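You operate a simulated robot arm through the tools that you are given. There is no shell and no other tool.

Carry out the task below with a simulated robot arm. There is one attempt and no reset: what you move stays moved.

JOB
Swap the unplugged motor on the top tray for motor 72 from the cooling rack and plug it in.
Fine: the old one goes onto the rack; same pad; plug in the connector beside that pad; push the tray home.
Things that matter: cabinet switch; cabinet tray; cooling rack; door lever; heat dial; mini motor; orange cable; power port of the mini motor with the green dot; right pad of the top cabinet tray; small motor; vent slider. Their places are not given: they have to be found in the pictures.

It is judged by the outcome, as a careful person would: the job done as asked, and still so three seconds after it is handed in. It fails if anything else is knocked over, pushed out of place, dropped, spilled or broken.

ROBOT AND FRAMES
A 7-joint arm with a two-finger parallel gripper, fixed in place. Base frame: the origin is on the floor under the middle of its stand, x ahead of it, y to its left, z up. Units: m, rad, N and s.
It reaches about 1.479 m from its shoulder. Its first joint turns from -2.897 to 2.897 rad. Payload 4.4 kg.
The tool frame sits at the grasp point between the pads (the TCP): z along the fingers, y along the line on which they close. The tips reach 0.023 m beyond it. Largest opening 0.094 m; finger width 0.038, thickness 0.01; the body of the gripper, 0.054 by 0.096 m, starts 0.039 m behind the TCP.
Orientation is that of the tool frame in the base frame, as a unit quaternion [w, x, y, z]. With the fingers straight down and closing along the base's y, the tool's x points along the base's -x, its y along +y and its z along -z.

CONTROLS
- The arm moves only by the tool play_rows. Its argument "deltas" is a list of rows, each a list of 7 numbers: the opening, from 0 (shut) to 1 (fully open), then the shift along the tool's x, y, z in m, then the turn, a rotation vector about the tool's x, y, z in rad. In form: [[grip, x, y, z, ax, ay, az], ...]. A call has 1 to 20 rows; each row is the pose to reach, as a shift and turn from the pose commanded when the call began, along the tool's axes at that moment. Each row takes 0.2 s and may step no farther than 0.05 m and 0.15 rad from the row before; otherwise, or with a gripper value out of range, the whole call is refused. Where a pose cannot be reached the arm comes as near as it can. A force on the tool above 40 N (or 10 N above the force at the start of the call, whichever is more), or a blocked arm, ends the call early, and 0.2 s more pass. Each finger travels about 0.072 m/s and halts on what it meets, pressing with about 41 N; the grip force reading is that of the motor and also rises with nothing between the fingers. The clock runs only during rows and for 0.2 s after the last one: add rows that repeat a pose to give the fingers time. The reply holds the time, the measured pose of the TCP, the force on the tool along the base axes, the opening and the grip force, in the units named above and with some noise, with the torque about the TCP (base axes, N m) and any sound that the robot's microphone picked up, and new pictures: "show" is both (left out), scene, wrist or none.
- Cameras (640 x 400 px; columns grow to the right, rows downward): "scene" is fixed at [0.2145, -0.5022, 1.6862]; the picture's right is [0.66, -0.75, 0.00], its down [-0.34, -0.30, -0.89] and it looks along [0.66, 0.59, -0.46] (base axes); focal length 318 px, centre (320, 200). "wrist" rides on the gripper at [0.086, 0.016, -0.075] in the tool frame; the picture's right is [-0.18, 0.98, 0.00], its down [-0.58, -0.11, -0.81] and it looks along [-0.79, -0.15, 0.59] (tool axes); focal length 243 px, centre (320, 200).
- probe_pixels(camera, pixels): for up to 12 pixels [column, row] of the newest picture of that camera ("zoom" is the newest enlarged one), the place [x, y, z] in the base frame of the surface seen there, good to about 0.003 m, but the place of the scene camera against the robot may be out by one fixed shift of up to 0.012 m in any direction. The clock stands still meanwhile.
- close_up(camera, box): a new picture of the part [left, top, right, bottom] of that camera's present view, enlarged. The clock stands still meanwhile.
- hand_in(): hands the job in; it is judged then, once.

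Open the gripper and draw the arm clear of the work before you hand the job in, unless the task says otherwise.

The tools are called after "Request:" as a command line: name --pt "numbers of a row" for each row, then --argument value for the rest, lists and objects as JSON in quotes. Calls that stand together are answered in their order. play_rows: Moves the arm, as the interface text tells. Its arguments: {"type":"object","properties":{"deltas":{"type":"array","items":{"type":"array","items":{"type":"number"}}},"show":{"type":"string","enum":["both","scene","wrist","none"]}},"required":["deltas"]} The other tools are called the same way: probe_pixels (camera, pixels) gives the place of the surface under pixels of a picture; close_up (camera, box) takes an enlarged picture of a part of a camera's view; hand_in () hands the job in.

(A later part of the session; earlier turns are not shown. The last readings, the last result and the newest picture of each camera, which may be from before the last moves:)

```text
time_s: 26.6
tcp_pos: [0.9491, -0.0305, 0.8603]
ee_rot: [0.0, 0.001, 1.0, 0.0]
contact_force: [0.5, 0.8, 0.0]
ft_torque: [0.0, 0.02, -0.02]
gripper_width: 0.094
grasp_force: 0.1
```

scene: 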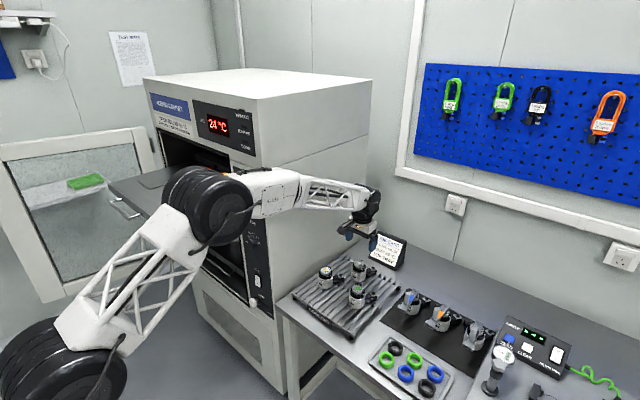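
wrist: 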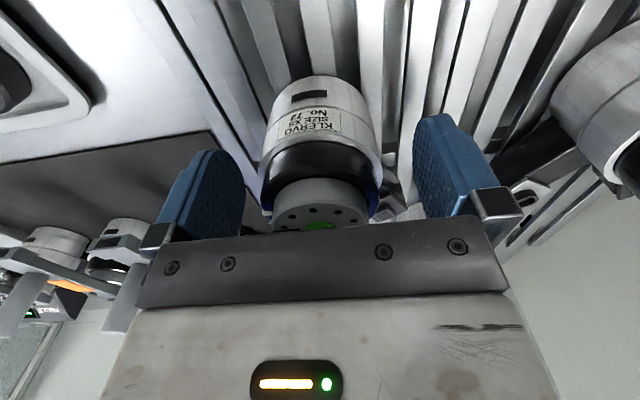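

Fingers straddle motor 72 without contact. Close and settle.

Request:
play_rows --pt "0.6 0 0 0 0 0 0" --pt "0.3 0 0 0 0 0 0" --pt "0 0 0 0 0 0 0" --pt "0 0 0 0 0 0 0" --pt "0 0 0 0 0 0 0" --show "wrist"

```text
time_s: 27.8
tcp_pos: [0.9501, -0.0305, 0.8604]
ee_rot: [0.0, 0.001, 1.0, 0.0]
contact_force: [1.0, 0.3, 1.0]
ft_torque: [0.06, 0.01, -0.01]
gripper_width: 0.0575
grasp_force: 41.2
```

wrist: 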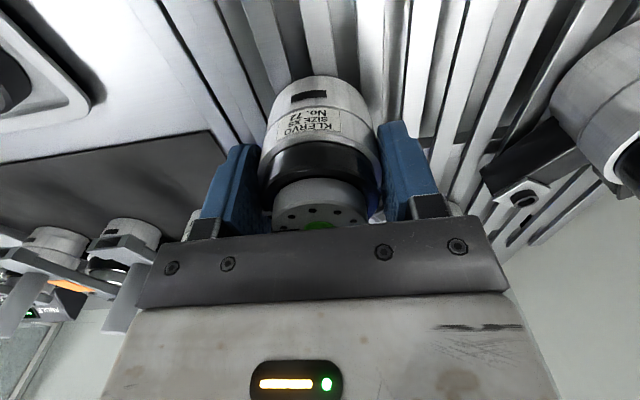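

Gripped at 57.5 mm, 41 N. Lift straight up.

Request:
play_rows --pt "0 0 0 -0.008 0 0 0" --pt "0 0 0 -0.02 0 0 0" --pt "0 0 0 -0.04 0 0 0" --pt "0 0 0 -0.07 0 0 0" --pt "0 0 0 -0.1 0 0 0" --pt "0 0 0 -0.135 0 0 0" --pt "0 0 0 -0.17 0 0 0" --pt "0 0 0 -0.2 0 0 0" --show "both"

```text
time_s: 29.6
tcp_pos: [0.9494, -0.0286, 1.0613]
ee_rot: [-0.001, 0.0, 1.0, 0.001]
contact_force: [0.1, -0.4, -5.5]
ft_torque: [0.01, 0.07, -0.03]
gripper_width: 0.0573
grasp_force: 40.7
```

scene: 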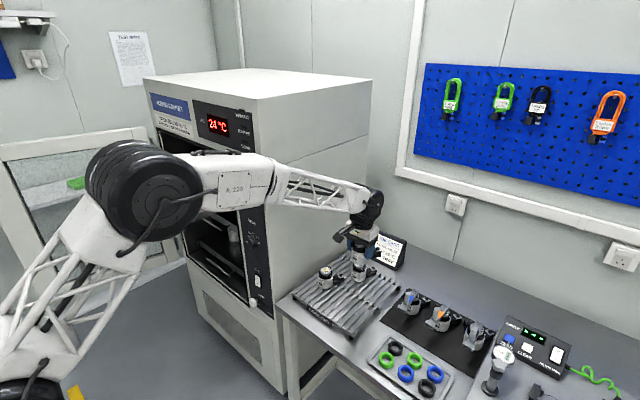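
wrist: 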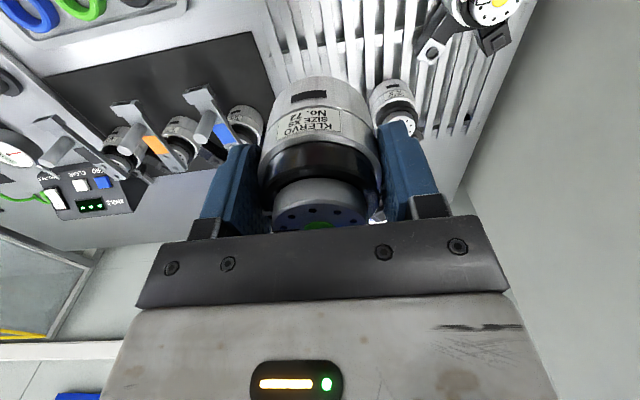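

Motor 72 is held. Retrace the path: back toward the robot and up.

Request:
play_rows --pt "0 0.036 0.008 -0.013 0 0 0" --pt "0 0.072 0.016 -0.026 0 0 0" --pt "0 0.108 0.024 -0.039 0 0 0" --pt "0 0.144 0.032 -0.052 0 0 0" --pt "0 0.18 0.04 -0.065 0 0 0" --pt "0 0.216 0.048 -0.078 0 0 0" --pt "0 0.252 0.056 -0.091 0 0 0" --pt "0 0.288 0.064 -0.104 0 0 0" --pt "0 0.324 0.072 -0.117 0 0 0" --pt "0 0.36 0.08 -0.13 0 0 0" --pt "0 0.4 0.09 -0.14 0 0 0" --pt "0 0.4 0.12 -0.145 0 0 0" --pt "0 0.403 0.155 -0.15 0 0 0" --pt "0 0.406 0.19 -0.155 0 0 0" --pt "0 0.409 0.23 -0.16 0 0 0" --pt "0 0.412 0.27 -0.165 0 0 0" --pt "0 0.415 0.31 -0.17 0 0 0" --pt "0 0.418 0.35 -0.18 0 0 0" --pt "0 0.421 0.39 -0.19 0 0 0" --pt "0 0.424 0.43 -0.195 0 0 0" --show "both"

```text
time_s: 33.8
tcp_pos: [0.5262, 0.4006, 1.2555]
ee_rot: [0.0, -0.001, 1.0, 0.0]
contact_force: [-0.1, 0.0, -3.9]
ft_torque: [-0.03, 0.05, 0.0]
gripper_width: 0.0576
grasp_force: 41.1
```

scene: 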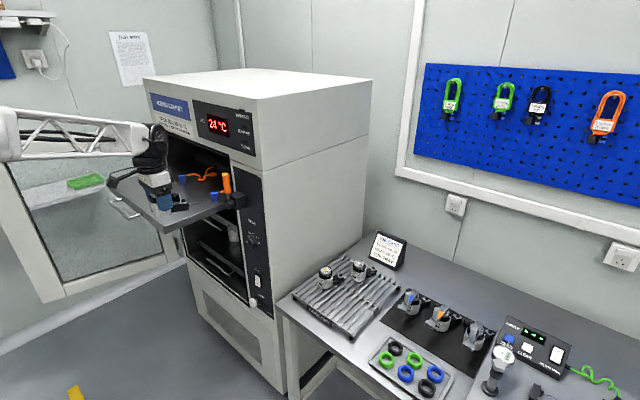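
wrist: 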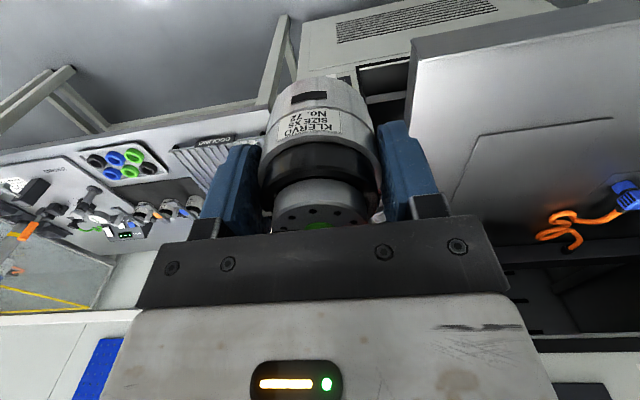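

Now over the tray edge at z=1.255. Continue in +y, then forward over the right pad centre (0.699,0.6145).

Request:
play_rows --pt "0 0 0.04 0 0 0 0" --pt "0 0 0.08 0 0 0 0" --pt "0 0 0.12 0 0 0 0" --pt "0 0 0.16 0 0 0 0" --pt "0 -0.02 0.19 0 0 0 0" --pt "0 -0.05 0.205 0 0 0 0" --pt "0 -0.08 0.2137 0 0 0 0" --pt "0 -0.11 0.2137 0 0 0 0" --pt "0 -0.14 0.2137 0 0 0 0" --pt "0 -0.16 0.2137 0 0 0 0" --pt "0 -0.1735 0.2137 0 0 0 0" --pt "0 -0.1735 0.2137 0 0 0 0" --show "both"

```text
time_s: 36.4
tcp_pos: [0.7002, 0.614, 1.2546]
ee_rot: [0.0, 0.001, 1.0, 0.0]
contact_force: [1.2, -0.3, -3.2]
ft_torque: [0.03, 0.07, -0.04]
gripper_width: 0.0572
grasp_force: 41.0
```

scene: 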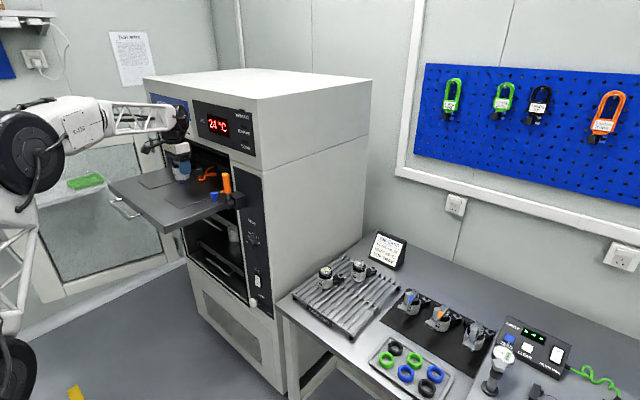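
wrist: 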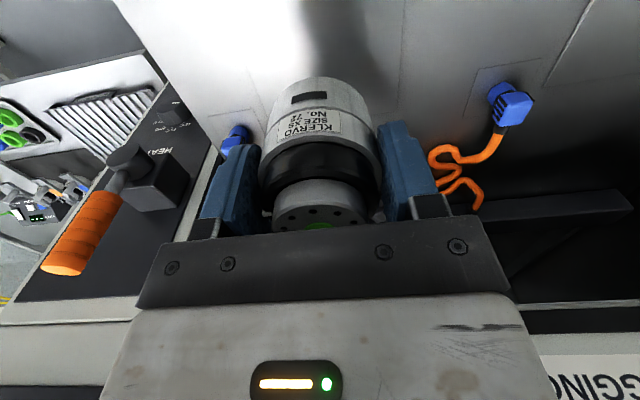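

Over the pad centre. Descend to just above contact (expected at TCP z≈1.167).

Request:
play_rows --pt "0 0.0005 0 0.025 0 0 0" --pt "0 0.0005 0 0.045 0 0 0" --pt "0 0.0005 0 0.06 0 0 0" --pt "0 0.0005 0 0.07 0 0 0" --pt "0 0.0005 0 0.078 0 0 0" --pt "0 0.0005 0 0.081 0 0 0" --pt "0 0.0005 0 0.083 0 0 0" --pt "0 0.0005 0 0.083 0 0 0" --show "wrist"

```text
time_s: 38.2
tcp_pos: [0.6996, 0.6139, 1.1725]
ee_rot: [0.0, 0.0, 1.0, 0.0]
contact_force: [0.4, 0.7, -4.3]
ft_torque: [0.01, 0.06, 0.0]
gripper_width: 0.0573
grasp_force: 40.9
```

wrist: 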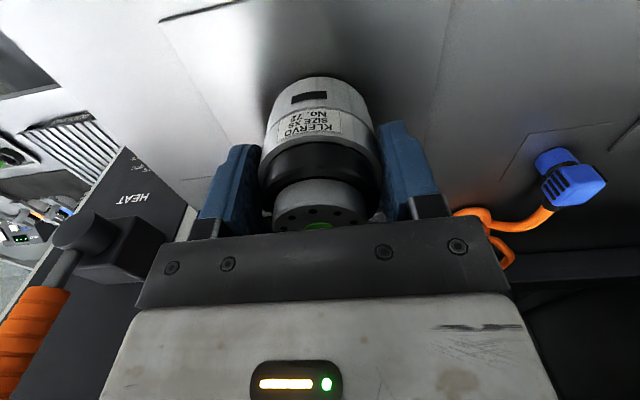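

Still free (−4.3 N). Lower in 1–2 mm steps to contact.

Request:
play_rows --pt "0 0 0 0.002 0 0 0" --pt "0 0 0 0.003 0 0 0" --pt "0 0 0 0.004 0 0 0" --pt "0 0 0 0.004 0 0 0" --show "none"

```text
time_s: 39.2
tcp_pos: [0.6988, 0.6127, 1.1692]
ee_rot: [0.0, 0.0, 1.0, 0.001]
contact_force: [-0.5, 0.6, 7.9]
ft_torque: [-0.21, 0.17, -0.02]
gripper_width: 0.0573
grasp_force: 41.3
```

Contact reached (+7.9 N). Ease up 0.5 mm and open the gripper.

Request:
play_rows --pt "0 0 0 -0.0005 0 0 0" --pt "0.7 0 0 -0.0005 0 0 0" --pt "0.9 0 0 -0.0005 0 0 0" --pt "1 0 0 -0.0005 0 0 0" --pt "1 0 0 -0.0005 0 0 0" --show "wrist"

```text
time_s: 40.4
tcp_pos: [0.6993, 0.6133, 1.1691]
ee_rot: [0.001, -0.001, 1.0, 0.0]
contact_force: [0.1, 0.1, 0.6]
ft_torque: [0.0, -0.02, -0.02]
gripper_width: 0.094
grasp_force: 0.1
```

wrist: 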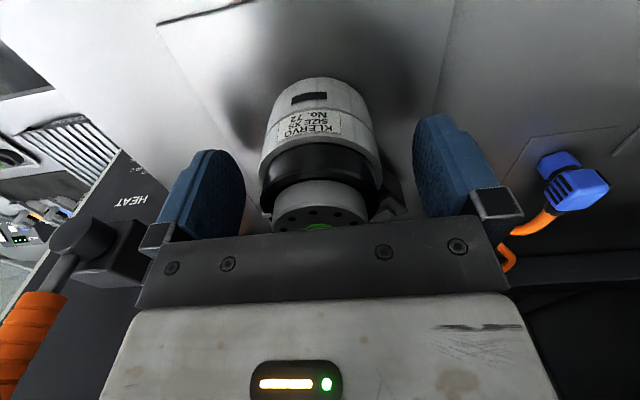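

Released. Raise straight up, then back off to a vantage point to look at the motor, port and connector.

Request:
play_rows --pt "1 0 0 -0.01 0 0 0" --pt "1 0 0 -0.03 0 0 0" --pt "1 0 0 -0.06 0 0 0" --pt "1 0 0 -0.09 0 0 0" --pt "1 0.03 -0.01 -0.09 0 0 0" --pt "1 0.06 -0.02 -0.09 0 0 0" --pt "1 0.08 -0.03 -0.09 0 0 0" --pt "1 0.08 -0.03 -0.09 0 0 0" --show "both"

```text
time_s: 42.2
tcp_pos: [0.6188, 0.5828, 1.2597]
ee_rot: [0.0, 0.0, 1.0, 0.0]
contact_force: [0.3, 0.1, -0.4]
ft_torque: [0.01, 0.02, 0.0]
gripper_width: 0.0941
grasp_force: 0.0
```

scene: 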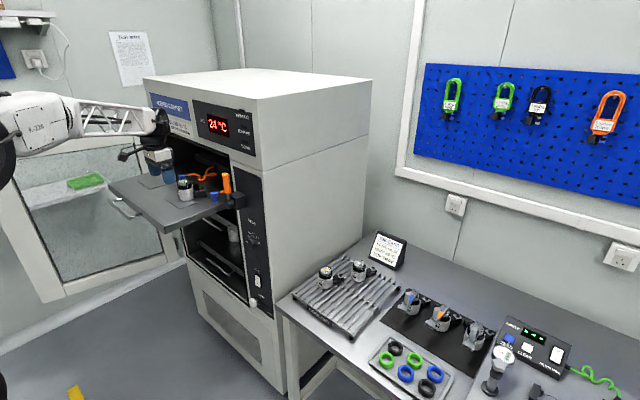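
wrist: 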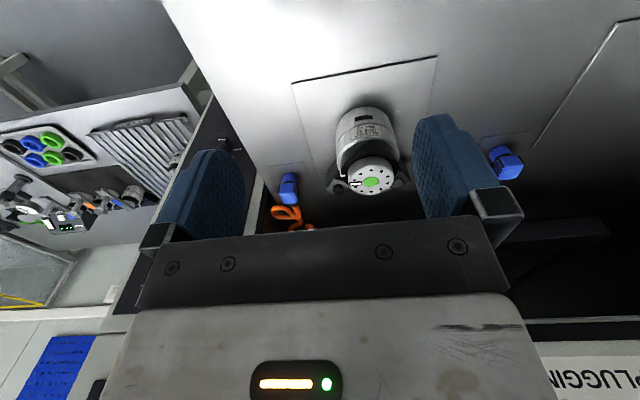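

Motor 72 stands on the right pad; the connector is at (288,187). Enlarge these.

Request:
close_up --camera "wrist" --box '[270, 130, 370, 230]'

Request:
close_up --camera "scene" --box '[175, 170, 235, 215]'

```text
4.00 times, centred on (320, 180) of wrist
```

zoom: 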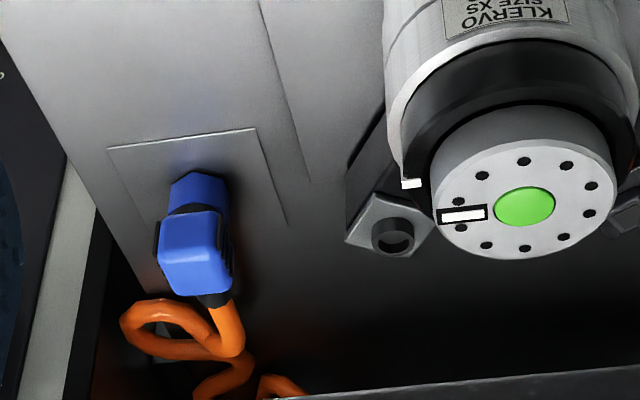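

```text
8.89 times, centred on (205, 192) of scene
```

zoom: 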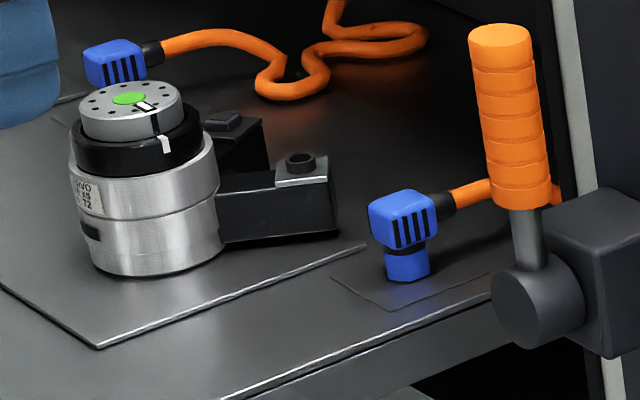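

The connector has grooved ±y faces and the cable leaves toward +x. I check hand geometry (its forward extent toward the cabinet face) and connector/port positions.

Request:
close_up --camera "scene" --box '[110, 90, 200, 190]'

Request:
close_up --camera "wrist" --box '[270, 155, 330, 215]'

```text
4.00 times, centred on (155, 140) of scene
```

zoom: 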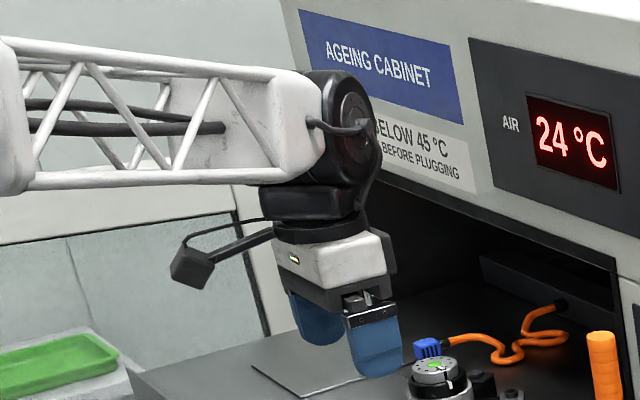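

```text
6.67 times, centred on (300, 185) of wrist
```

zoom: 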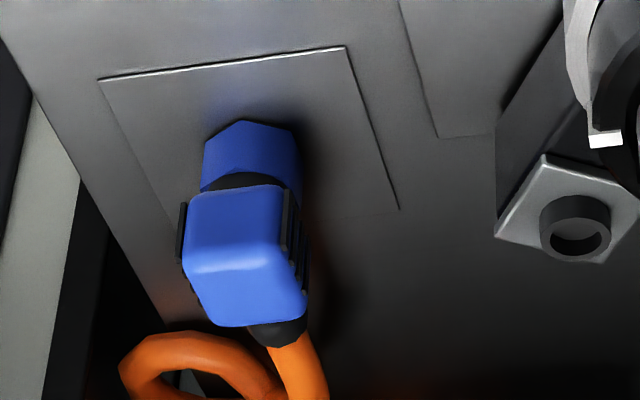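

Probe the connector body faces and port ring in the wrist zoom.

Request:
probe_pixels --camera "zoom" --pixels '[[192, 225], [278, 225], [196, 272], [290, 272], [212, 318], [300, 312], [250, 295], [230, 160], [575, 242], [575, 210], [497, 235], [543, 157]]'

Request:
probe_pixels --camera "scene" --pixels '[[203, 116], [202, 125], [196, 145], [180, 150], [207, 140], [205, 130], [200, 112], [207, 158], [185, 118], [190, 150], [193, 132], [198, 128]]'

```text
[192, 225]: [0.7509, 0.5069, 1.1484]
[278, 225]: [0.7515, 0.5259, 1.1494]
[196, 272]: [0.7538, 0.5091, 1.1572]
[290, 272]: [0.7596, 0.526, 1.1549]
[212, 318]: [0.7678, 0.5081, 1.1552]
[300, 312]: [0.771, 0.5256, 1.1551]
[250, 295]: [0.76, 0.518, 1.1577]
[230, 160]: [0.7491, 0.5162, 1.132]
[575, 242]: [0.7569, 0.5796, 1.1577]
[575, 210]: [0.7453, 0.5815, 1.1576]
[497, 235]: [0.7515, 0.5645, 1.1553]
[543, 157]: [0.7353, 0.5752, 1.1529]
```

```text
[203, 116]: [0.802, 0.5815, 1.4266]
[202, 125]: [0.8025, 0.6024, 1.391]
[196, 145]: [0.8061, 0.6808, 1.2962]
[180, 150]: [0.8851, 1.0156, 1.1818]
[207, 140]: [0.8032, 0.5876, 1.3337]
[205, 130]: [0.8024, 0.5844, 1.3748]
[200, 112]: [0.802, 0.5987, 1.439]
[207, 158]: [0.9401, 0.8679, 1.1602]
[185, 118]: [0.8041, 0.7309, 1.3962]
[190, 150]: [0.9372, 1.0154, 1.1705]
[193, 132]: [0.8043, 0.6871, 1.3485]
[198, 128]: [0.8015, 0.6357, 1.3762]
```

Probe the hand's forward extent on the newest scene picture (wrist joint edge around (170,125), body edge (173,157)).

Request:
probe_pixels --camera "scene" --pixels '[[169, 122], [168, 130], [169, 135], [166, 140], [163, 145], [168, 147], [172, 155], [170, 160], [160, 150], [155, 140], [165, 120], [160, 112]]'

```text
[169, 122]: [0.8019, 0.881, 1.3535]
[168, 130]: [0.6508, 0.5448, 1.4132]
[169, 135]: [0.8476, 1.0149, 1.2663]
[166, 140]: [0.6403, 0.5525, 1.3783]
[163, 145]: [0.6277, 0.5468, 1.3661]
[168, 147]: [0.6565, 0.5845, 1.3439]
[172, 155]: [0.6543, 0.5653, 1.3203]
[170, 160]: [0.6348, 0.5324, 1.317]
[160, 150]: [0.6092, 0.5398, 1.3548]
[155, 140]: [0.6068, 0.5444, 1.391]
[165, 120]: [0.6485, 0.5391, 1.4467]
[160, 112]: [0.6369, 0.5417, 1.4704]
```

Hand parts reach ≈0.045 m ahead of the TCP, and the face is at x≈0.806, so I'll pitch the hand back ~15° when plugging. First, move nearer for precise views of connector and port.

Request:
play_rows --pt "1 -0.01 -0.01 0 0 0 0" --pt "1 -0.025 -0.025 0.005 0 0 0" --pt "1 -0.04 -0.037 0.015 0 0 0" --pt "1 -0.05 -0.037 0.025 0 0 0" --pt "1 -0.05 -0.037 0.025 0 0 0" --show "wrist"

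```text
time_s: 43.4
tcp_pos: [0.6698, 0.5462, 1.2339]
ee_rot: [0.001, -0.001, 1.0, -0.001]
contact_force: [-0.7, -0.4, 0.1]
ft_torque: [0.04, 0.0, -0.01]
gripper_width: 0.0939
grasp_force: 0.2
```

wrist: 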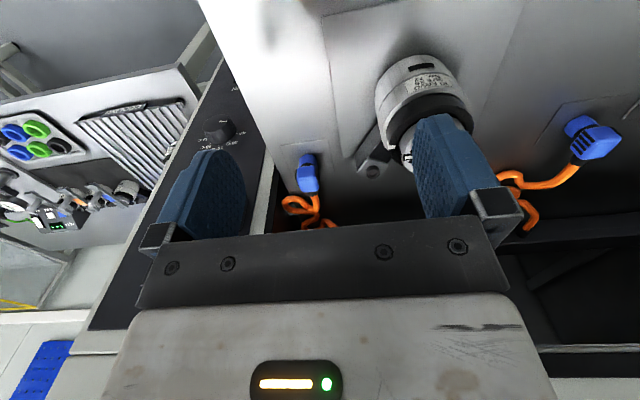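

Request:
close_up --camera "wrist" --box '[285, 130, 405, 230]'

```text
4.00 times, centred on (345, 180) of wrist
```

zoom: 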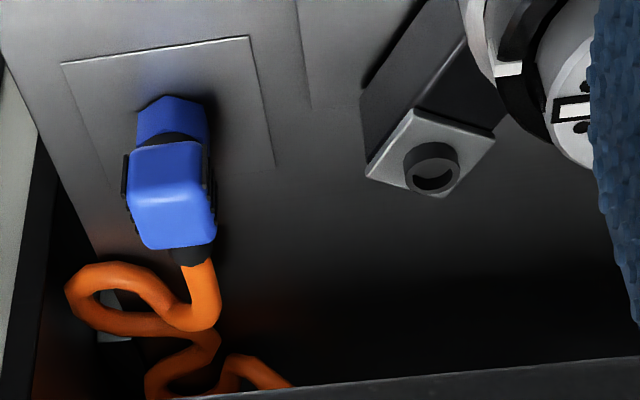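

Probe plate corners, ring, and the connector's body/plug edges in this enlargement.

Request:
probe_pixels --camera "zoom" --pixels '[[372, 168], [416, 113], [490, 138], [437, 192], [410, 172], [454, 172], [432, 162], [432, 190], [400, 140], [470, 155]]'

Request:
probe_pixels --camera "zoom" --pixels '[[130, 180], [200, 180], [137, 215], [212, 215], [148, 243], [212, 236], [172, 225], [145, 120], [172, 110], [203, 120], [195, 255], [66, 66]]'

```text
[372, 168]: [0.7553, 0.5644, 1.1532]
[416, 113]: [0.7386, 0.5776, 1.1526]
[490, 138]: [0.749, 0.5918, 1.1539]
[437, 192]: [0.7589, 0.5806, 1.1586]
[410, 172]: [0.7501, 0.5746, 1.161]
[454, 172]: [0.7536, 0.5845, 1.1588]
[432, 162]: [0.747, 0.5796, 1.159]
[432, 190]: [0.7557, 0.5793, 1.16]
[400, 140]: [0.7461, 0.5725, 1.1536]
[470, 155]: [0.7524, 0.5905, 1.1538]
```

```text
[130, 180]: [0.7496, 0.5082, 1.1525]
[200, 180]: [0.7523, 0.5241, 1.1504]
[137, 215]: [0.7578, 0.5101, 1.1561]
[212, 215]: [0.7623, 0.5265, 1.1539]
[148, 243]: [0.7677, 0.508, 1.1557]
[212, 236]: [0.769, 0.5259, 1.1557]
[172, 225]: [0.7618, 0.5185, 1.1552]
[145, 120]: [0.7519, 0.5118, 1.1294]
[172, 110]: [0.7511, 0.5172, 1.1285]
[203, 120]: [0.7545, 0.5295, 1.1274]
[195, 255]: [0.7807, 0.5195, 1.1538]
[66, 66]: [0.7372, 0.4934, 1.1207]
```

Port centre ≈(0.7515,0.5795), ring top z 1.1595, plate z 1.153; connector axis ≈(0.760,0.517), top z 1.157. I narrow the opening, pitch the hand back 15° and move above the connector.

Request:
play_rows --pt "0.75 0 0 0 0 0 0" --pt "0.5 0 0 0 0 0 0" --pt "0.5 0 -0.01 0 0 -0.065 0" --pt "0.5 -0.02 -0.02 0 0 -0.13 0" --pt "0.5 -0.045 -0.0285 0.005 0 -0.2 0" --pt "0.5 -0.07 -0.0285 0.012 0 -0.262 0" --pt "0.5 -0.09 -0.0285 0.019 0 -0.262 0" --pt "0.5 -0.09 -0.0285 0.019 0 -0.262 0" --show "both"

```text
time_s: 45.2
tcp_pos: [0.7585, 0.5186, 1.2139]
ee_rot: [0.131, 0.0, 0.991, 0.0]
contact_force: [-0.5, -0.4, 0.1]
ft_torque: [0.01, -0.03, 0.05]
gripper_width: 0.047
grasp_force: 0.0
```

scene: 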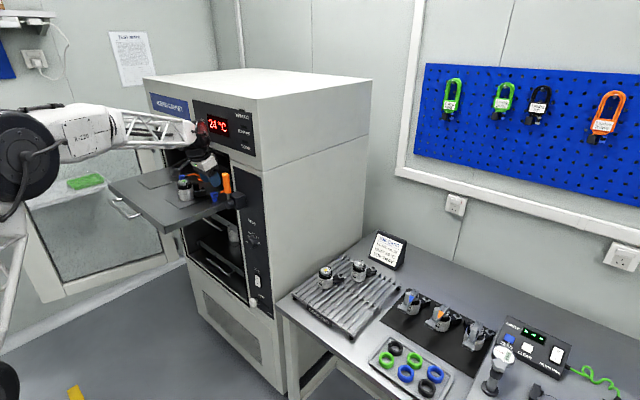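
wrist: 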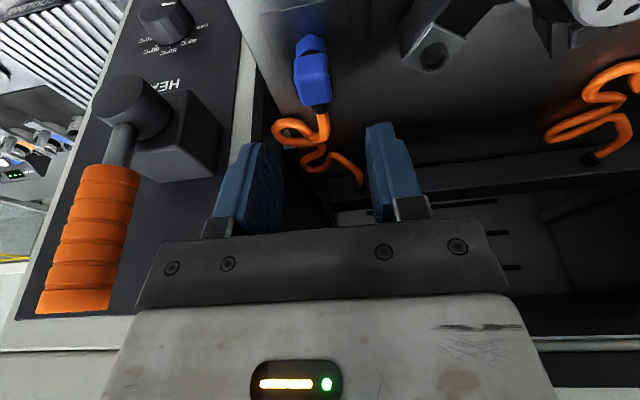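

Tilt is right (fingers point slightly toward the cabinet). Enlarge and probe connector and port from this closer view.

Request:
close_up --camera "wrist" --box '[270, 10, 470, 135]'

Request:
close_up --camera "scene" --box '[165, 140, 245, 215]'

```text
3.20 times, centred on (370, 72) of wrist
```

zoom: 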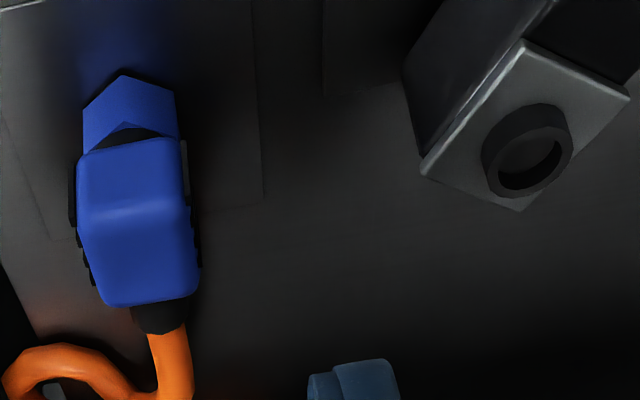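

```text
5.33 times, centred on (205, 178) of scene
```

zoom: 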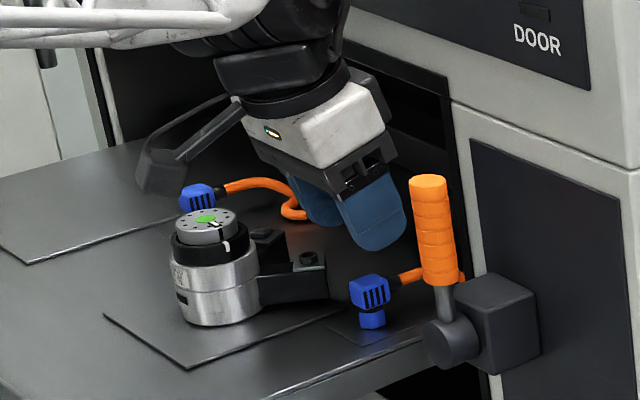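

Probe these points in the wrist picture (ring edges around (435,60), connector edges around (312,80)).

Request:
probe_pixels --camera "wrist" --pixels '[[423.5, 62], [446.5, 55], [434, 51.5], [436.6, 69.5], [296.5, 66], [326.5, 66], [297, 82], [328, 82], [306, 101], [329, 99], [312, 85], [312, 45]]'

```text
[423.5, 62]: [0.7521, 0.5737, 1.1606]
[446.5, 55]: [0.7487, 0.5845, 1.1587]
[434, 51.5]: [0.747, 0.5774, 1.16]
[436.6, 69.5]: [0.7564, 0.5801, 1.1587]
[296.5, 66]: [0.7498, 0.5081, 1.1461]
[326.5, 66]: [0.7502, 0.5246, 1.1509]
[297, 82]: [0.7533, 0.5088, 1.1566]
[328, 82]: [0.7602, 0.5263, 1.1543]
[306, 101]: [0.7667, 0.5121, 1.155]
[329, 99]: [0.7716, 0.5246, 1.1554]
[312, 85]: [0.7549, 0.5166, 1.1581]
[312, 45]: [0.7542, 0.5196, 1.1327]
```

Port centre averages (0.7514,0.5793); connector axis (0.7605,0.517). Descend on the connector with fingers 47 mm apart.

Request:
play_rows --pt "0.5 0.0035 -0.001 0.0145 0 0 0" --pt "0.5 0.007 -0.001 0.029 0 0 0" --pt "0.5 0.01 -0.001 0.042 0 0 0" --pt "0.5 0.0125 -0.001 0.052 0 0 0" --pt "0.5 0.01305 -0.001 0.0545 0 0 0" --pt "0.5 0.01305 -0.001 0.0545 0 0 0" --show "both"

```text
time_s: 46.6
tcp_pos: [0.7605, 0.5174, 1.1584]
ee_rot: [0.13, 0.0, 0.991, 0.0]
contact_force: [-0.7, 0.7, -0.3]
ft_torque: [0.02, 0.01, 0.0]
gripper_width: 0.047
grasp_force: 0.1
```

scene: 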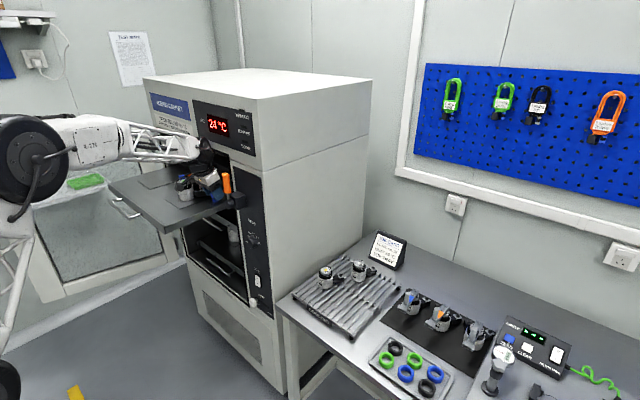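
wrist: 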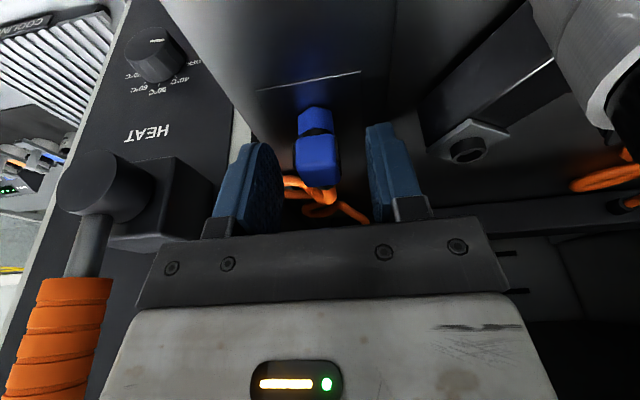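

The connector (316,150) is between the fingers, no contact. Close slowly onto it.

Request:
play_rows --pt "0.35 0 0 0 0 0 0" --pt "0.2 0 0 0 0 0 0" --pt "0.1 0 0 0 0 0 0" --pt "0 0 0 0 0 0 0" --pt "0 0 0 0 0 0 0" --show "wrist"

```text
time_s: 47.8
tcp_pos: [0.7604, 0.517, 1.1591]
ee_rot: [0.13, 0.0, 0.991, 0.0]
contact_force: [0.2, 0.5, -0.1]
ft_torque: [0.05, 0.0, 0.0]
gripper_width: 0.0186
grasp_force: 40.8
```

wrist: 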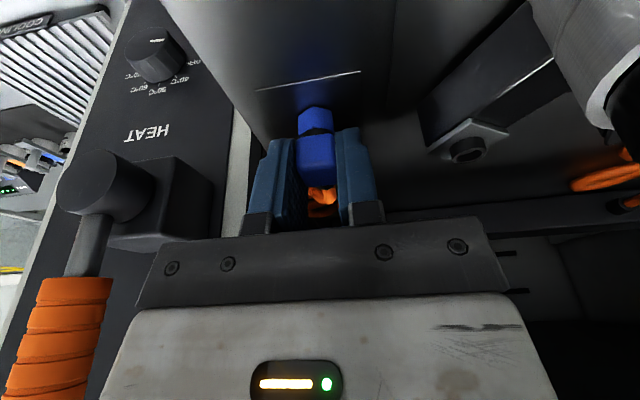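

Gripped at 18.6 mm. Lift the connector vertically 55 mm.

Request:
play_rows --pt "0 -0.0026 0 -0.0097 0 0 0" --pt "0 -0.0052 0 -0.0193 0 0 0" --pt "0 -0.0078 0 -0.029 0 0 0" --pt "0 -0.0104 0 -0.0386 0 0 0" --pt "0 -0.013 0 -0.0483 0 0 0" --pt "0 -0.01425 0 -0.0531 0 0 0" --pt "0 -0.01425 0 -0.0531 0 0 0" --show "both"

```text
time_s: 49.4
tcp_pos: [0.7604, 0.5163, 1.2139]
ee_rot: [0.131, 0.0, 0.991, 0.0]
contact_force: [0.6, 0.9, -0.9]
ft_torque: [0.05, -0.01, -0.04]
gripper_width: 0.0188
grasp_force: 40.8
```

scene: 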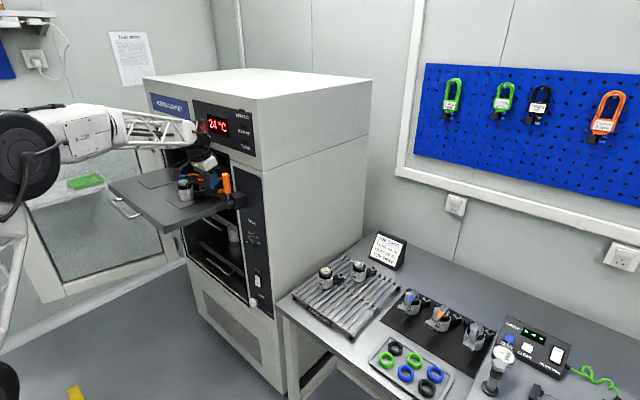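
wrist: 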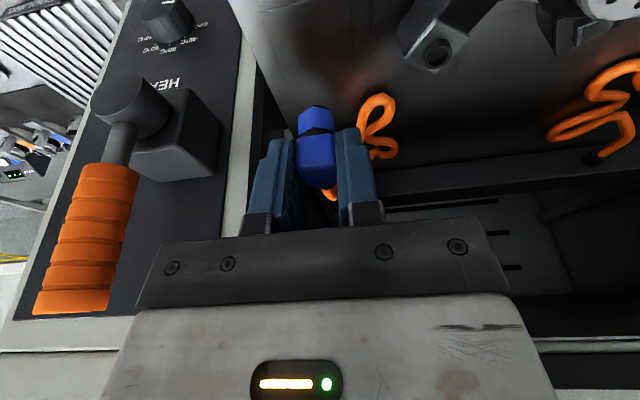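

The connector is lifted and held. Enlarge to measure plug axis relative to the TCP and re-probe the port.

Request:
close_up --camera "wrist" --box '[270, 90, 370, 210]'

Request:
probe_pixels --camera "wrist" --pixels '[[315, 115], [300, 118], [330, 118], [298, 150], [333, 150], [315, 150], [315, 170], [316, 184], [424, 56], [449, 48], [436, 44], [438, 63]]'

```text
3.33 times, centred on (320, 150) of wrist
```

zoom: 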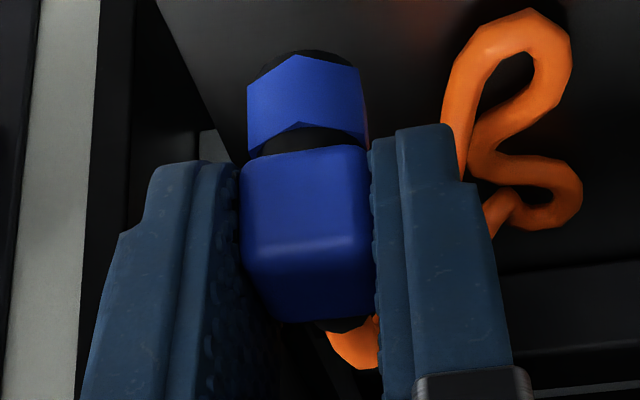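

```text
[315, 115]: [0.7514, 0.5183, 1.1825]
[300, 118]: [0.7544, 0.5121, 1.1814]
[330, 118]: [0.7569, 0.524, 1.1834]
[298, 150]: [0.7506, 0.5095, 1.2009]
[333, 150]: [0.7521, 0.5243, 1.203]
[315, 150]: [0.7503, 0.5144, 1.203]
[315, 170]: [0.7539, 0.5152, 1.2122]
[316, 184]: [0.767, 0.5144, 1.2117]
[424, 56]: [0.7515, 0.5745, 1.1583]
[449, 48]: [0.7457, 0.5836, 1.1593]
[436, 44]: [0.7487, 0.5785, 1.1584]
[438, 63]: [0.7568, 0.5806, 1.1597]
```

Plug axis is at (0.7605,0.5172), bottom ≈1.177; port at (0.7512,0.5792). Shift over the port at this height.

Request:
play_rows --pt "0 0.002 0.014 -0.0005 0 0 0" --pt "0 0.004 0.028 -0.001 0 0 0" --pt "0 0.006 0.042 -0.0015 0 0 0" --pt "0 0.008 0.055 -0.002 0 0 0" --pt "0 0.009 0.062 -0.0024 0 0 0" --pt "0 0.009 0.062 -0.0024 0 0 0" --pt "0 0.009 0.062 -0.0024 0 0 0" --show "both"

```text
time_s: 51.0
tcp_pos: [0.7514, 0.5795, 1.2133]
ee_rot: [0.131, 0.0, 0.991, 0.0]
contact_force: [0.0, 0.4, -1.1]
ft_torque: [0.0, -0.02, 0.05]
gripper_width: 0.0189
grasp_force: 40.9
```

scene: 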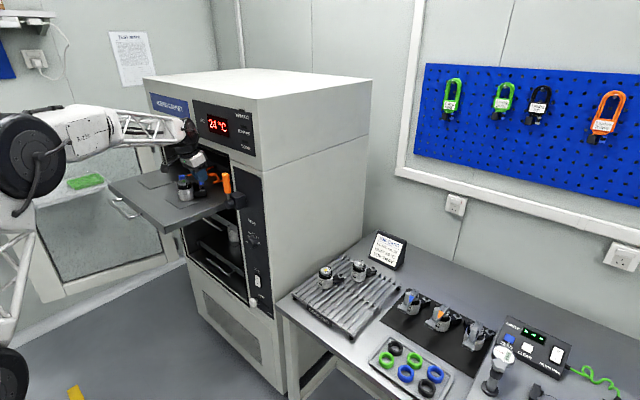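
wrist: 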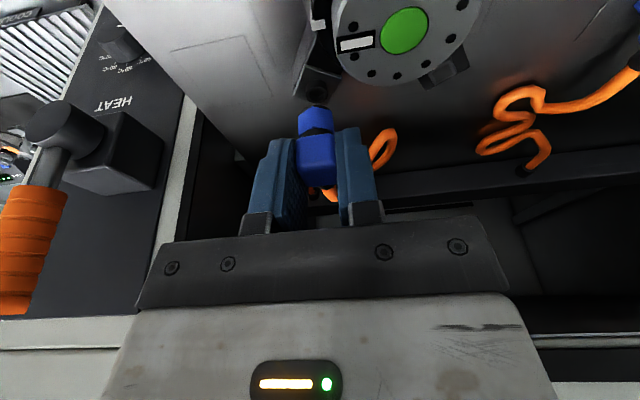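

Check alignment of the plug over the port ring in both views.

Request:
close_up --camera "wrist" --box '[270, 60, 370, 140]'

Request:
close_up --camera "scene" --box '[180, 155, 230, 205]'

```text
5.00 times, centred on (320, 100) of wrist
```

zoom: 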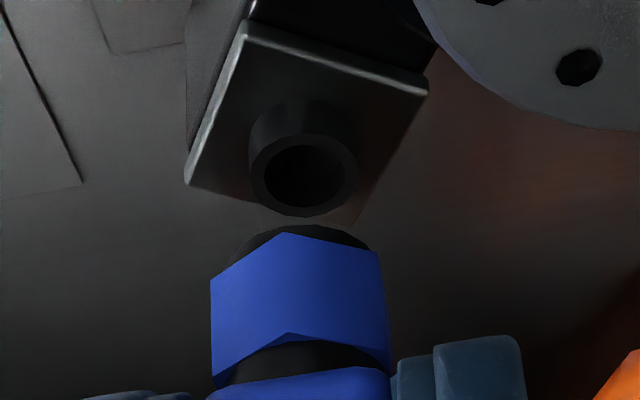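

```text
8.00 times, centred on (205, 180) of scene
```

zoom: 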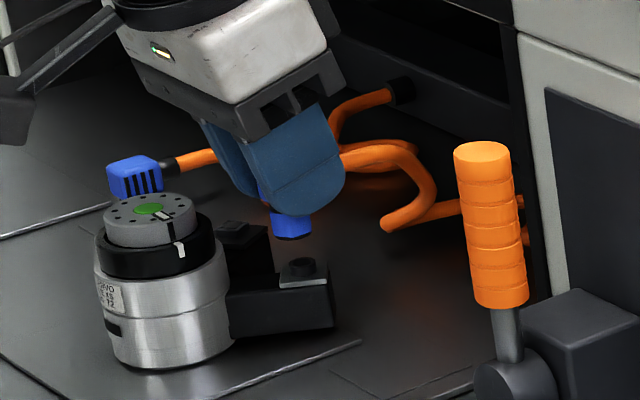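

The port looks about 1 mm toward +y (ring centre zoom (305,173)) relative to the predicted plug axis. Probe ring and plug points more densely from this near view.

Request:
close_up --camera "wrist" --box '[270, 60, 370, 180]'

Request:
probe_pixels --camera "wrist" --pixels '[[307.5, 95], [325.5, 93], [317, 88], [317.5, 101.5], [309, 100], [324, 87], [312, 87.5], [323, 100]]'

Request:
probe_pixels --camera "wrist" --pixels '[[299.5, 120], [332, 115], [313, 108.5], [313, 115], [313, 124], [306, 118], [322, 115], [299, 145], [331, 145], [315, 145], [316, 160], [316, 172]]'

```text
3.33 times, centred on (320, 120) of wrist
```

zoom: 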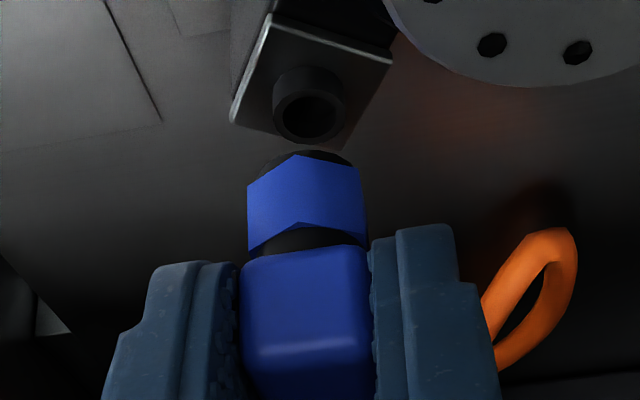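

```text
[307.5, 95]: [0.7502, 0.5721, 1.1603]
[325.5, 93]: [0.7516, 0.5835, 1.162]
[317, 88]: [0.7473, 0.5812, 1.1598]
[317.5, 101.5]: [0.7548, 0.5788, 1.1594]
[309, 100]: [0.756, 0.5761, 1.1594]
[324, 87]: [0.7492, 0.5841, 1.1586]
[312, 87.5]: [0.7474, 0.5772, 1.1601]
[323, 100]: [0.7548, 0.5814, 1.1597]
```

```text
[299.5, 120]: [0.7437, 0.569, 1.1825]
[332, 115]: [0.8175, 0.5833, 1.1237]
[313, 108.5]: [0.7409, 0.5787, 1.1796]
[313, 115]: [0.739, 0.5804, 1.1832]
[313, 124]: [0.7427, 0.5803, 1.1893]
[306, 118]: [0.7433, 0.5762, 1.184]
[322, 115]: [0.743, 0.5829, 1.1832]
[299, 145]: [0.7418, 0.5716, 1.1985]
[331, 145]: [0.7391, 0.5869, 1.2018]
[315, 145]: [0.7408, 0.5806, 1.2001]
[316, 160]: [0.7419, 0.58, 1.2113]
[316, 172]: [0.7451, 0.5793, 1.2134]
```

Depth probes agree within 1 mm; image geometry suggests a +0.8 mm y, +0.7 mm x correction. Apply it and lower 13 mm to sit just above the ring.

Request:
play_rows --pt "0 0.0009 0.0008 0.0042 0 0 0" --pt "0 0.0018 0.0008 0.0085 0 0 0" --pt "0 0.0027 0.0008 0.0127 0 0 0" --pt "0 0.0027 0.0008 0.0127 0 0 0" --show "both"

Request:
close_up --camera "wrist" --box '[270, 70, 370, 150]'

Request:
close_up --camera "scene" --box '[185, 165, 225, 205]'

```text
time_s: 52.0
tcp_pos: [0.7519, 0.5785, 1.2007]
ee_rot: [0.131, 0.0, 0.991, -0.001]
contact_force: [0.5, 0.3, -1.3]
ft_torque: [0.01, 0.03, 0.0]
gripper_width: 0.0188
grasp_force: 40.4
```

scene: 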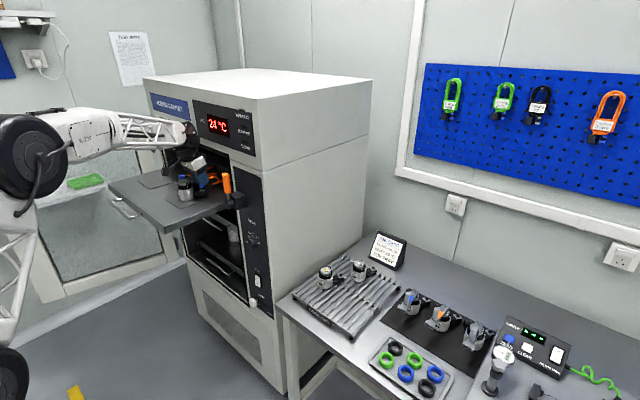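
wrist: 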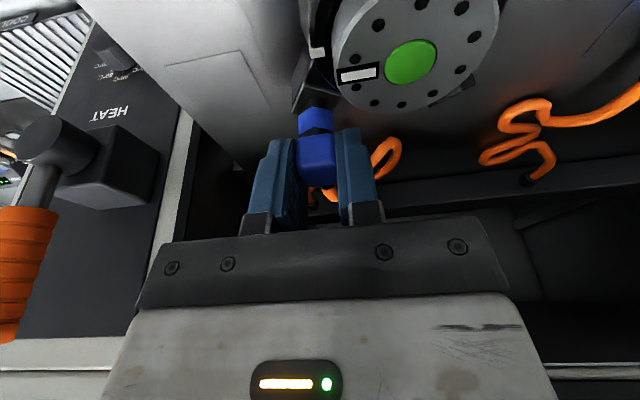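

```text
5.00 times, centred on (320, 110) of wrist
```

zoom: 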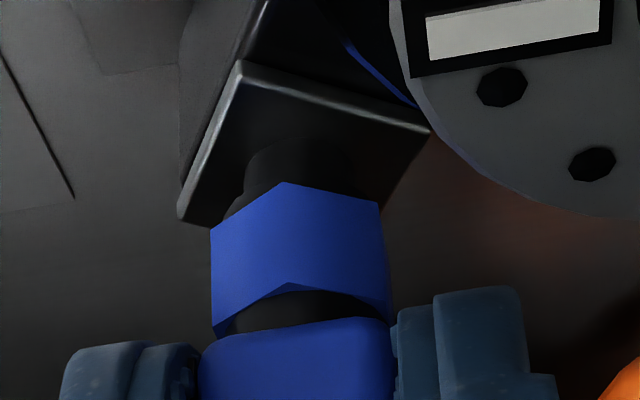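

```text
10.00 times, centred on (205, 185) of scene
```

zoom: 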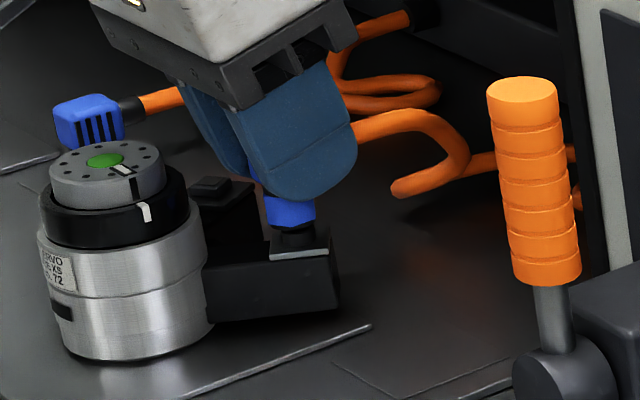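

In the scene zoom the plug hex spans x 266–316 and the ring seems centred near 298, so a small offset may remain. Take a tighter scene view.

Request:
close_up --camera "scene" --box '[194, 180, 214, 200]'

Request:
close_up --camera "wrist" --box '[295, 90, 345, 130]'

```text
16.00 times, centred on (204, 190) of scene
```

zoom: 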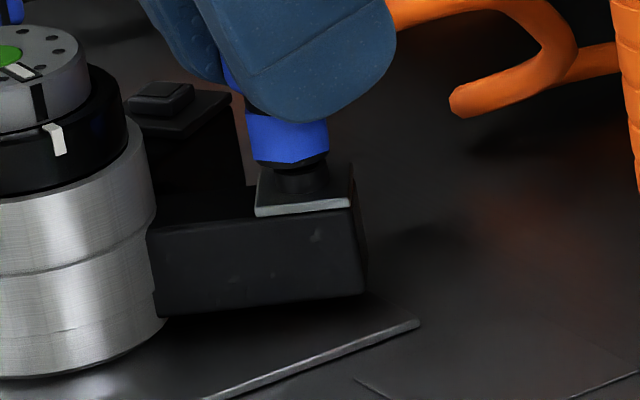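

```text
10.00 times, centred on (320, 110) of wrist
```

zoom: 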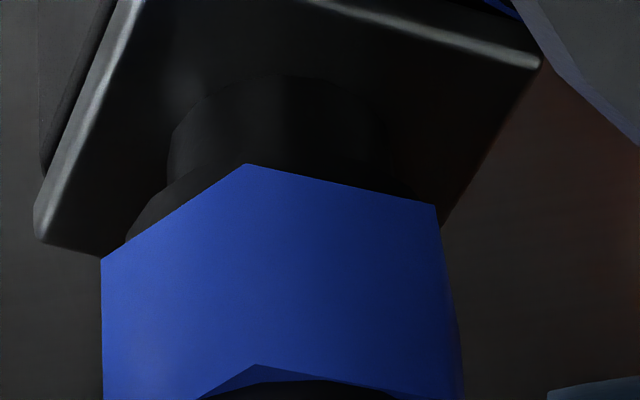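

Wrist geometry says y is aligned now; the scene view hints about +1 mm in x remains. One more very tight scene view to judge the ring edges.

Request:
close_up --camera "scene" --box '[198, 184, 210, 192]'

```text
16.00 times, centred on (204, 188) of scene
```

zoom: 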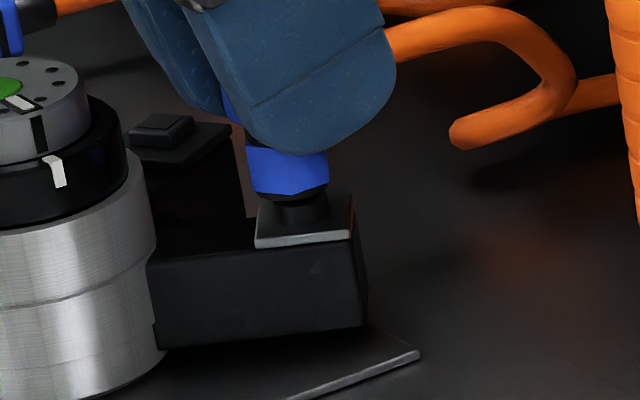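

The plug axis projects to about 295 at the ring level versus ring centre ≈301, i.e. ≈+1.3 mm in x. Shift +1.3 mm x and recheck.

Request:
play_rows --pt "0 -0.00126 0 0.00034 0 0 0" --pt "0 -0.00126 0 0.00034 0 0 0" --pt "0 -0.00126 0 0.00034 0 0 0" --show "both"

Request:
close_up --camera "scene" --box '[198, 184, 210, 192]'

Request:
close_up --camera "wrist" --box '[295, 90, 345, 130]'

```text
time_s: 52.8
tcp_pos: [0.7541, 0.5794, 1.2006]
ee_rot: [0.13, 0.0, 0.991, 0.0]
contact_force: [-0.3, -0.4, -0.9]
ft_torque: [0.02, 0.01, -0.03]
gripper_width: 0.0191
grasp_force: 41.3
```

scene: 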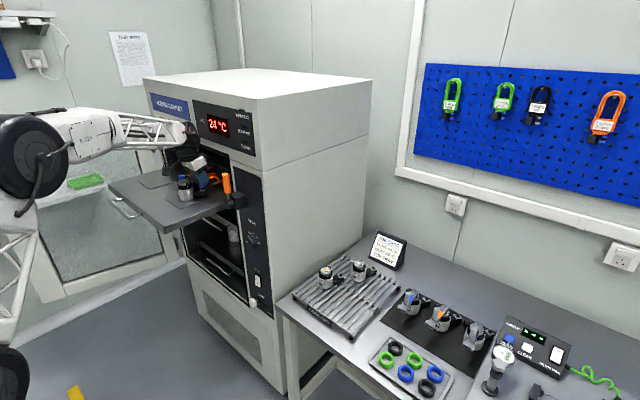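
wrist: 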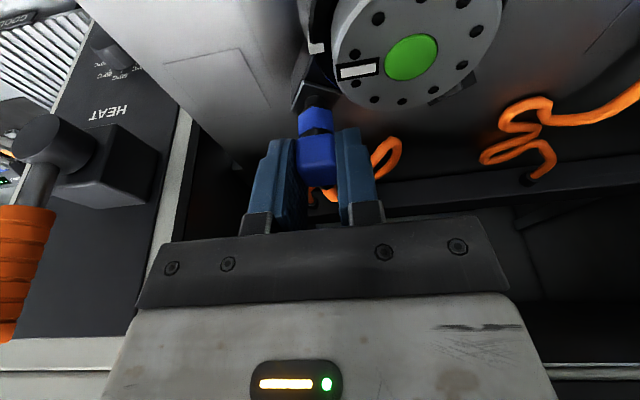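

```text
16.00 times, centred on (204, 188) of scene
```

zoom: 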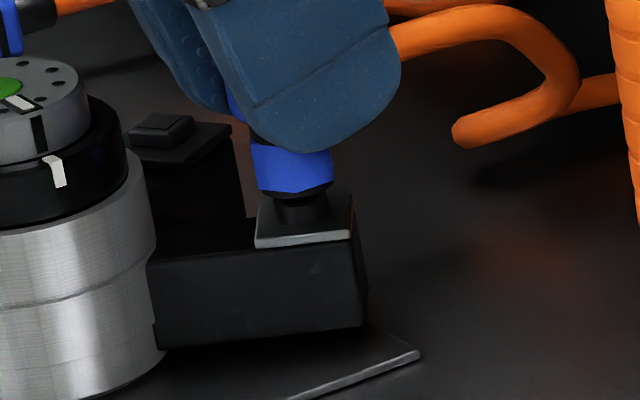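

```text
10.00 times, centred on (320, 110) of wrist
```

zoom: 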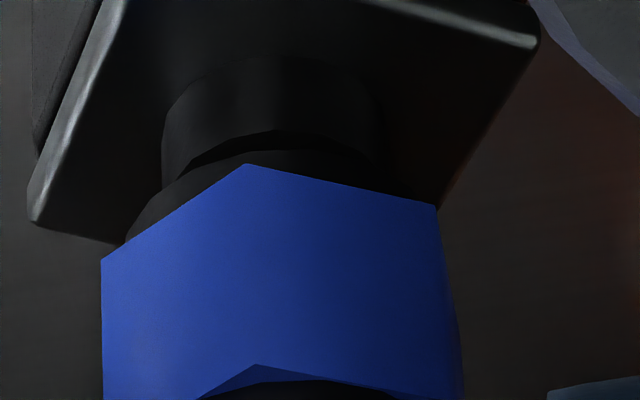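

Scene view now shows plug and ring centred (≈301); wrist estimates suggest I may be slightly too far in x. Average more wrist probes on the ring front wall and the plug's front edge.

Request:
probe_pixels --camera "wrist" --pixels '[[316, 97], [316, 98.5], [316, 100], [315, 98], [317, 98], [316, 101.5], [315, 100], [317, 100], [314.5, 99], [317.5, 99], [316, 99], [316, 102]]'

Request:
probe_pixels --camera "wrist" --pixels '[[312.7, 109], [312.7, 111], [312.7, 113], [312.7, 115], [312.7, 117], [312.7, 119], [312.7, 121], [312.7, 123], [312, 112], [313.4, 112], [312, 118], [313.4, 118]]'

Request:
probe_pixels --camera "wrist" --pixels '[[304, 142], [308, 142], [312, 142], [316, 142], [320, 142], [324, 142], [308, 150], [312, 150], [316, 150], [320, 150], [324, 150], [316, 146]]'

```text
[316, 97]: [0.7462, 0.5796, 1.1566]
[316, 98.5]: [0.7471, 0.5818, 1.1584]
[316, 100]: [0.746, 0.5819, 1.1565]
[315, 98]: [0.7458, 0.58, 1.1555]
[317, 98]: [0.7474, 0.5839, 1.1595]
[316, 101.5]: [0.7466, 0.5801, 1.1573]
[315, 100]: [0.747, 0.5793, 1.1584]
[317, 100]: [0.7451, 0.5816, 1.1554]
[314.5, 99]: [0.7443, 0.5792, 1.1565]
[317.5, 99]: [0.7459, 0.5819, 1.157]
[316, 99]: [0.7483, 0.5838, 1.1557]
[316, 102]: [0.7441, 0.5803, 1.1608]
```

```text
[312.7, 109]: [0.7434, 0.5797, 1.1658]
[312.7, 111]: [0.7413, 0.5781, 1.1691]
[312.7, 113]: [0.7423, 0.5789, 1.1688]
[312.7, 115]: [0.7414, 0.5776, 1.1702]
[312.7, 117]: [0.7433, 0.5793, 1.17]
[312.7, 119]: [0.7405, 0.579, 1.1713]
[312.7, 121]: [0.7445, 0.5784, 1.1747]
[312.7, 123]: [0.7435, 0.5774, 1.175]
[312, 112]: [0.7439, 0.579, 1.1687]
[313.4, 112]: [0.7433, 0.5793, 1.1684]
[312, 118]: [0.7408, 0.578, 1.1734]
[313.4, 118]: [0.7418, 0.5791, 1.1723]
```

```text
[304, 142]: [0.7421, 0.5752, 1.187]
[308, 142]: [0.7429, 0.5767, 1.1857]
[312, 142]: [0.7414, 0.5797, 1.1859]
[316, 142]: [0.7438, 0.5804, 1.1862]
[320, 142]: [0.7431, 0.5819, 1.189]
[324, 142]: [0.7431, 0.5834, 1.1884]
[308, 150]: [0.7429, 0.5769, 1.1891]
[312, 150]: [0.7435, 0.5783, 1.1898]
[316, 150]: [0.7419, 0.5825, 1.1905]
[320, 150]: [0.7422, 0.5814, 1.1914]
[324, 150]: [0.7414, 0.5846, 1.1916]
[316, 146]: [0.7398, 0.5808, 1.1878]
```

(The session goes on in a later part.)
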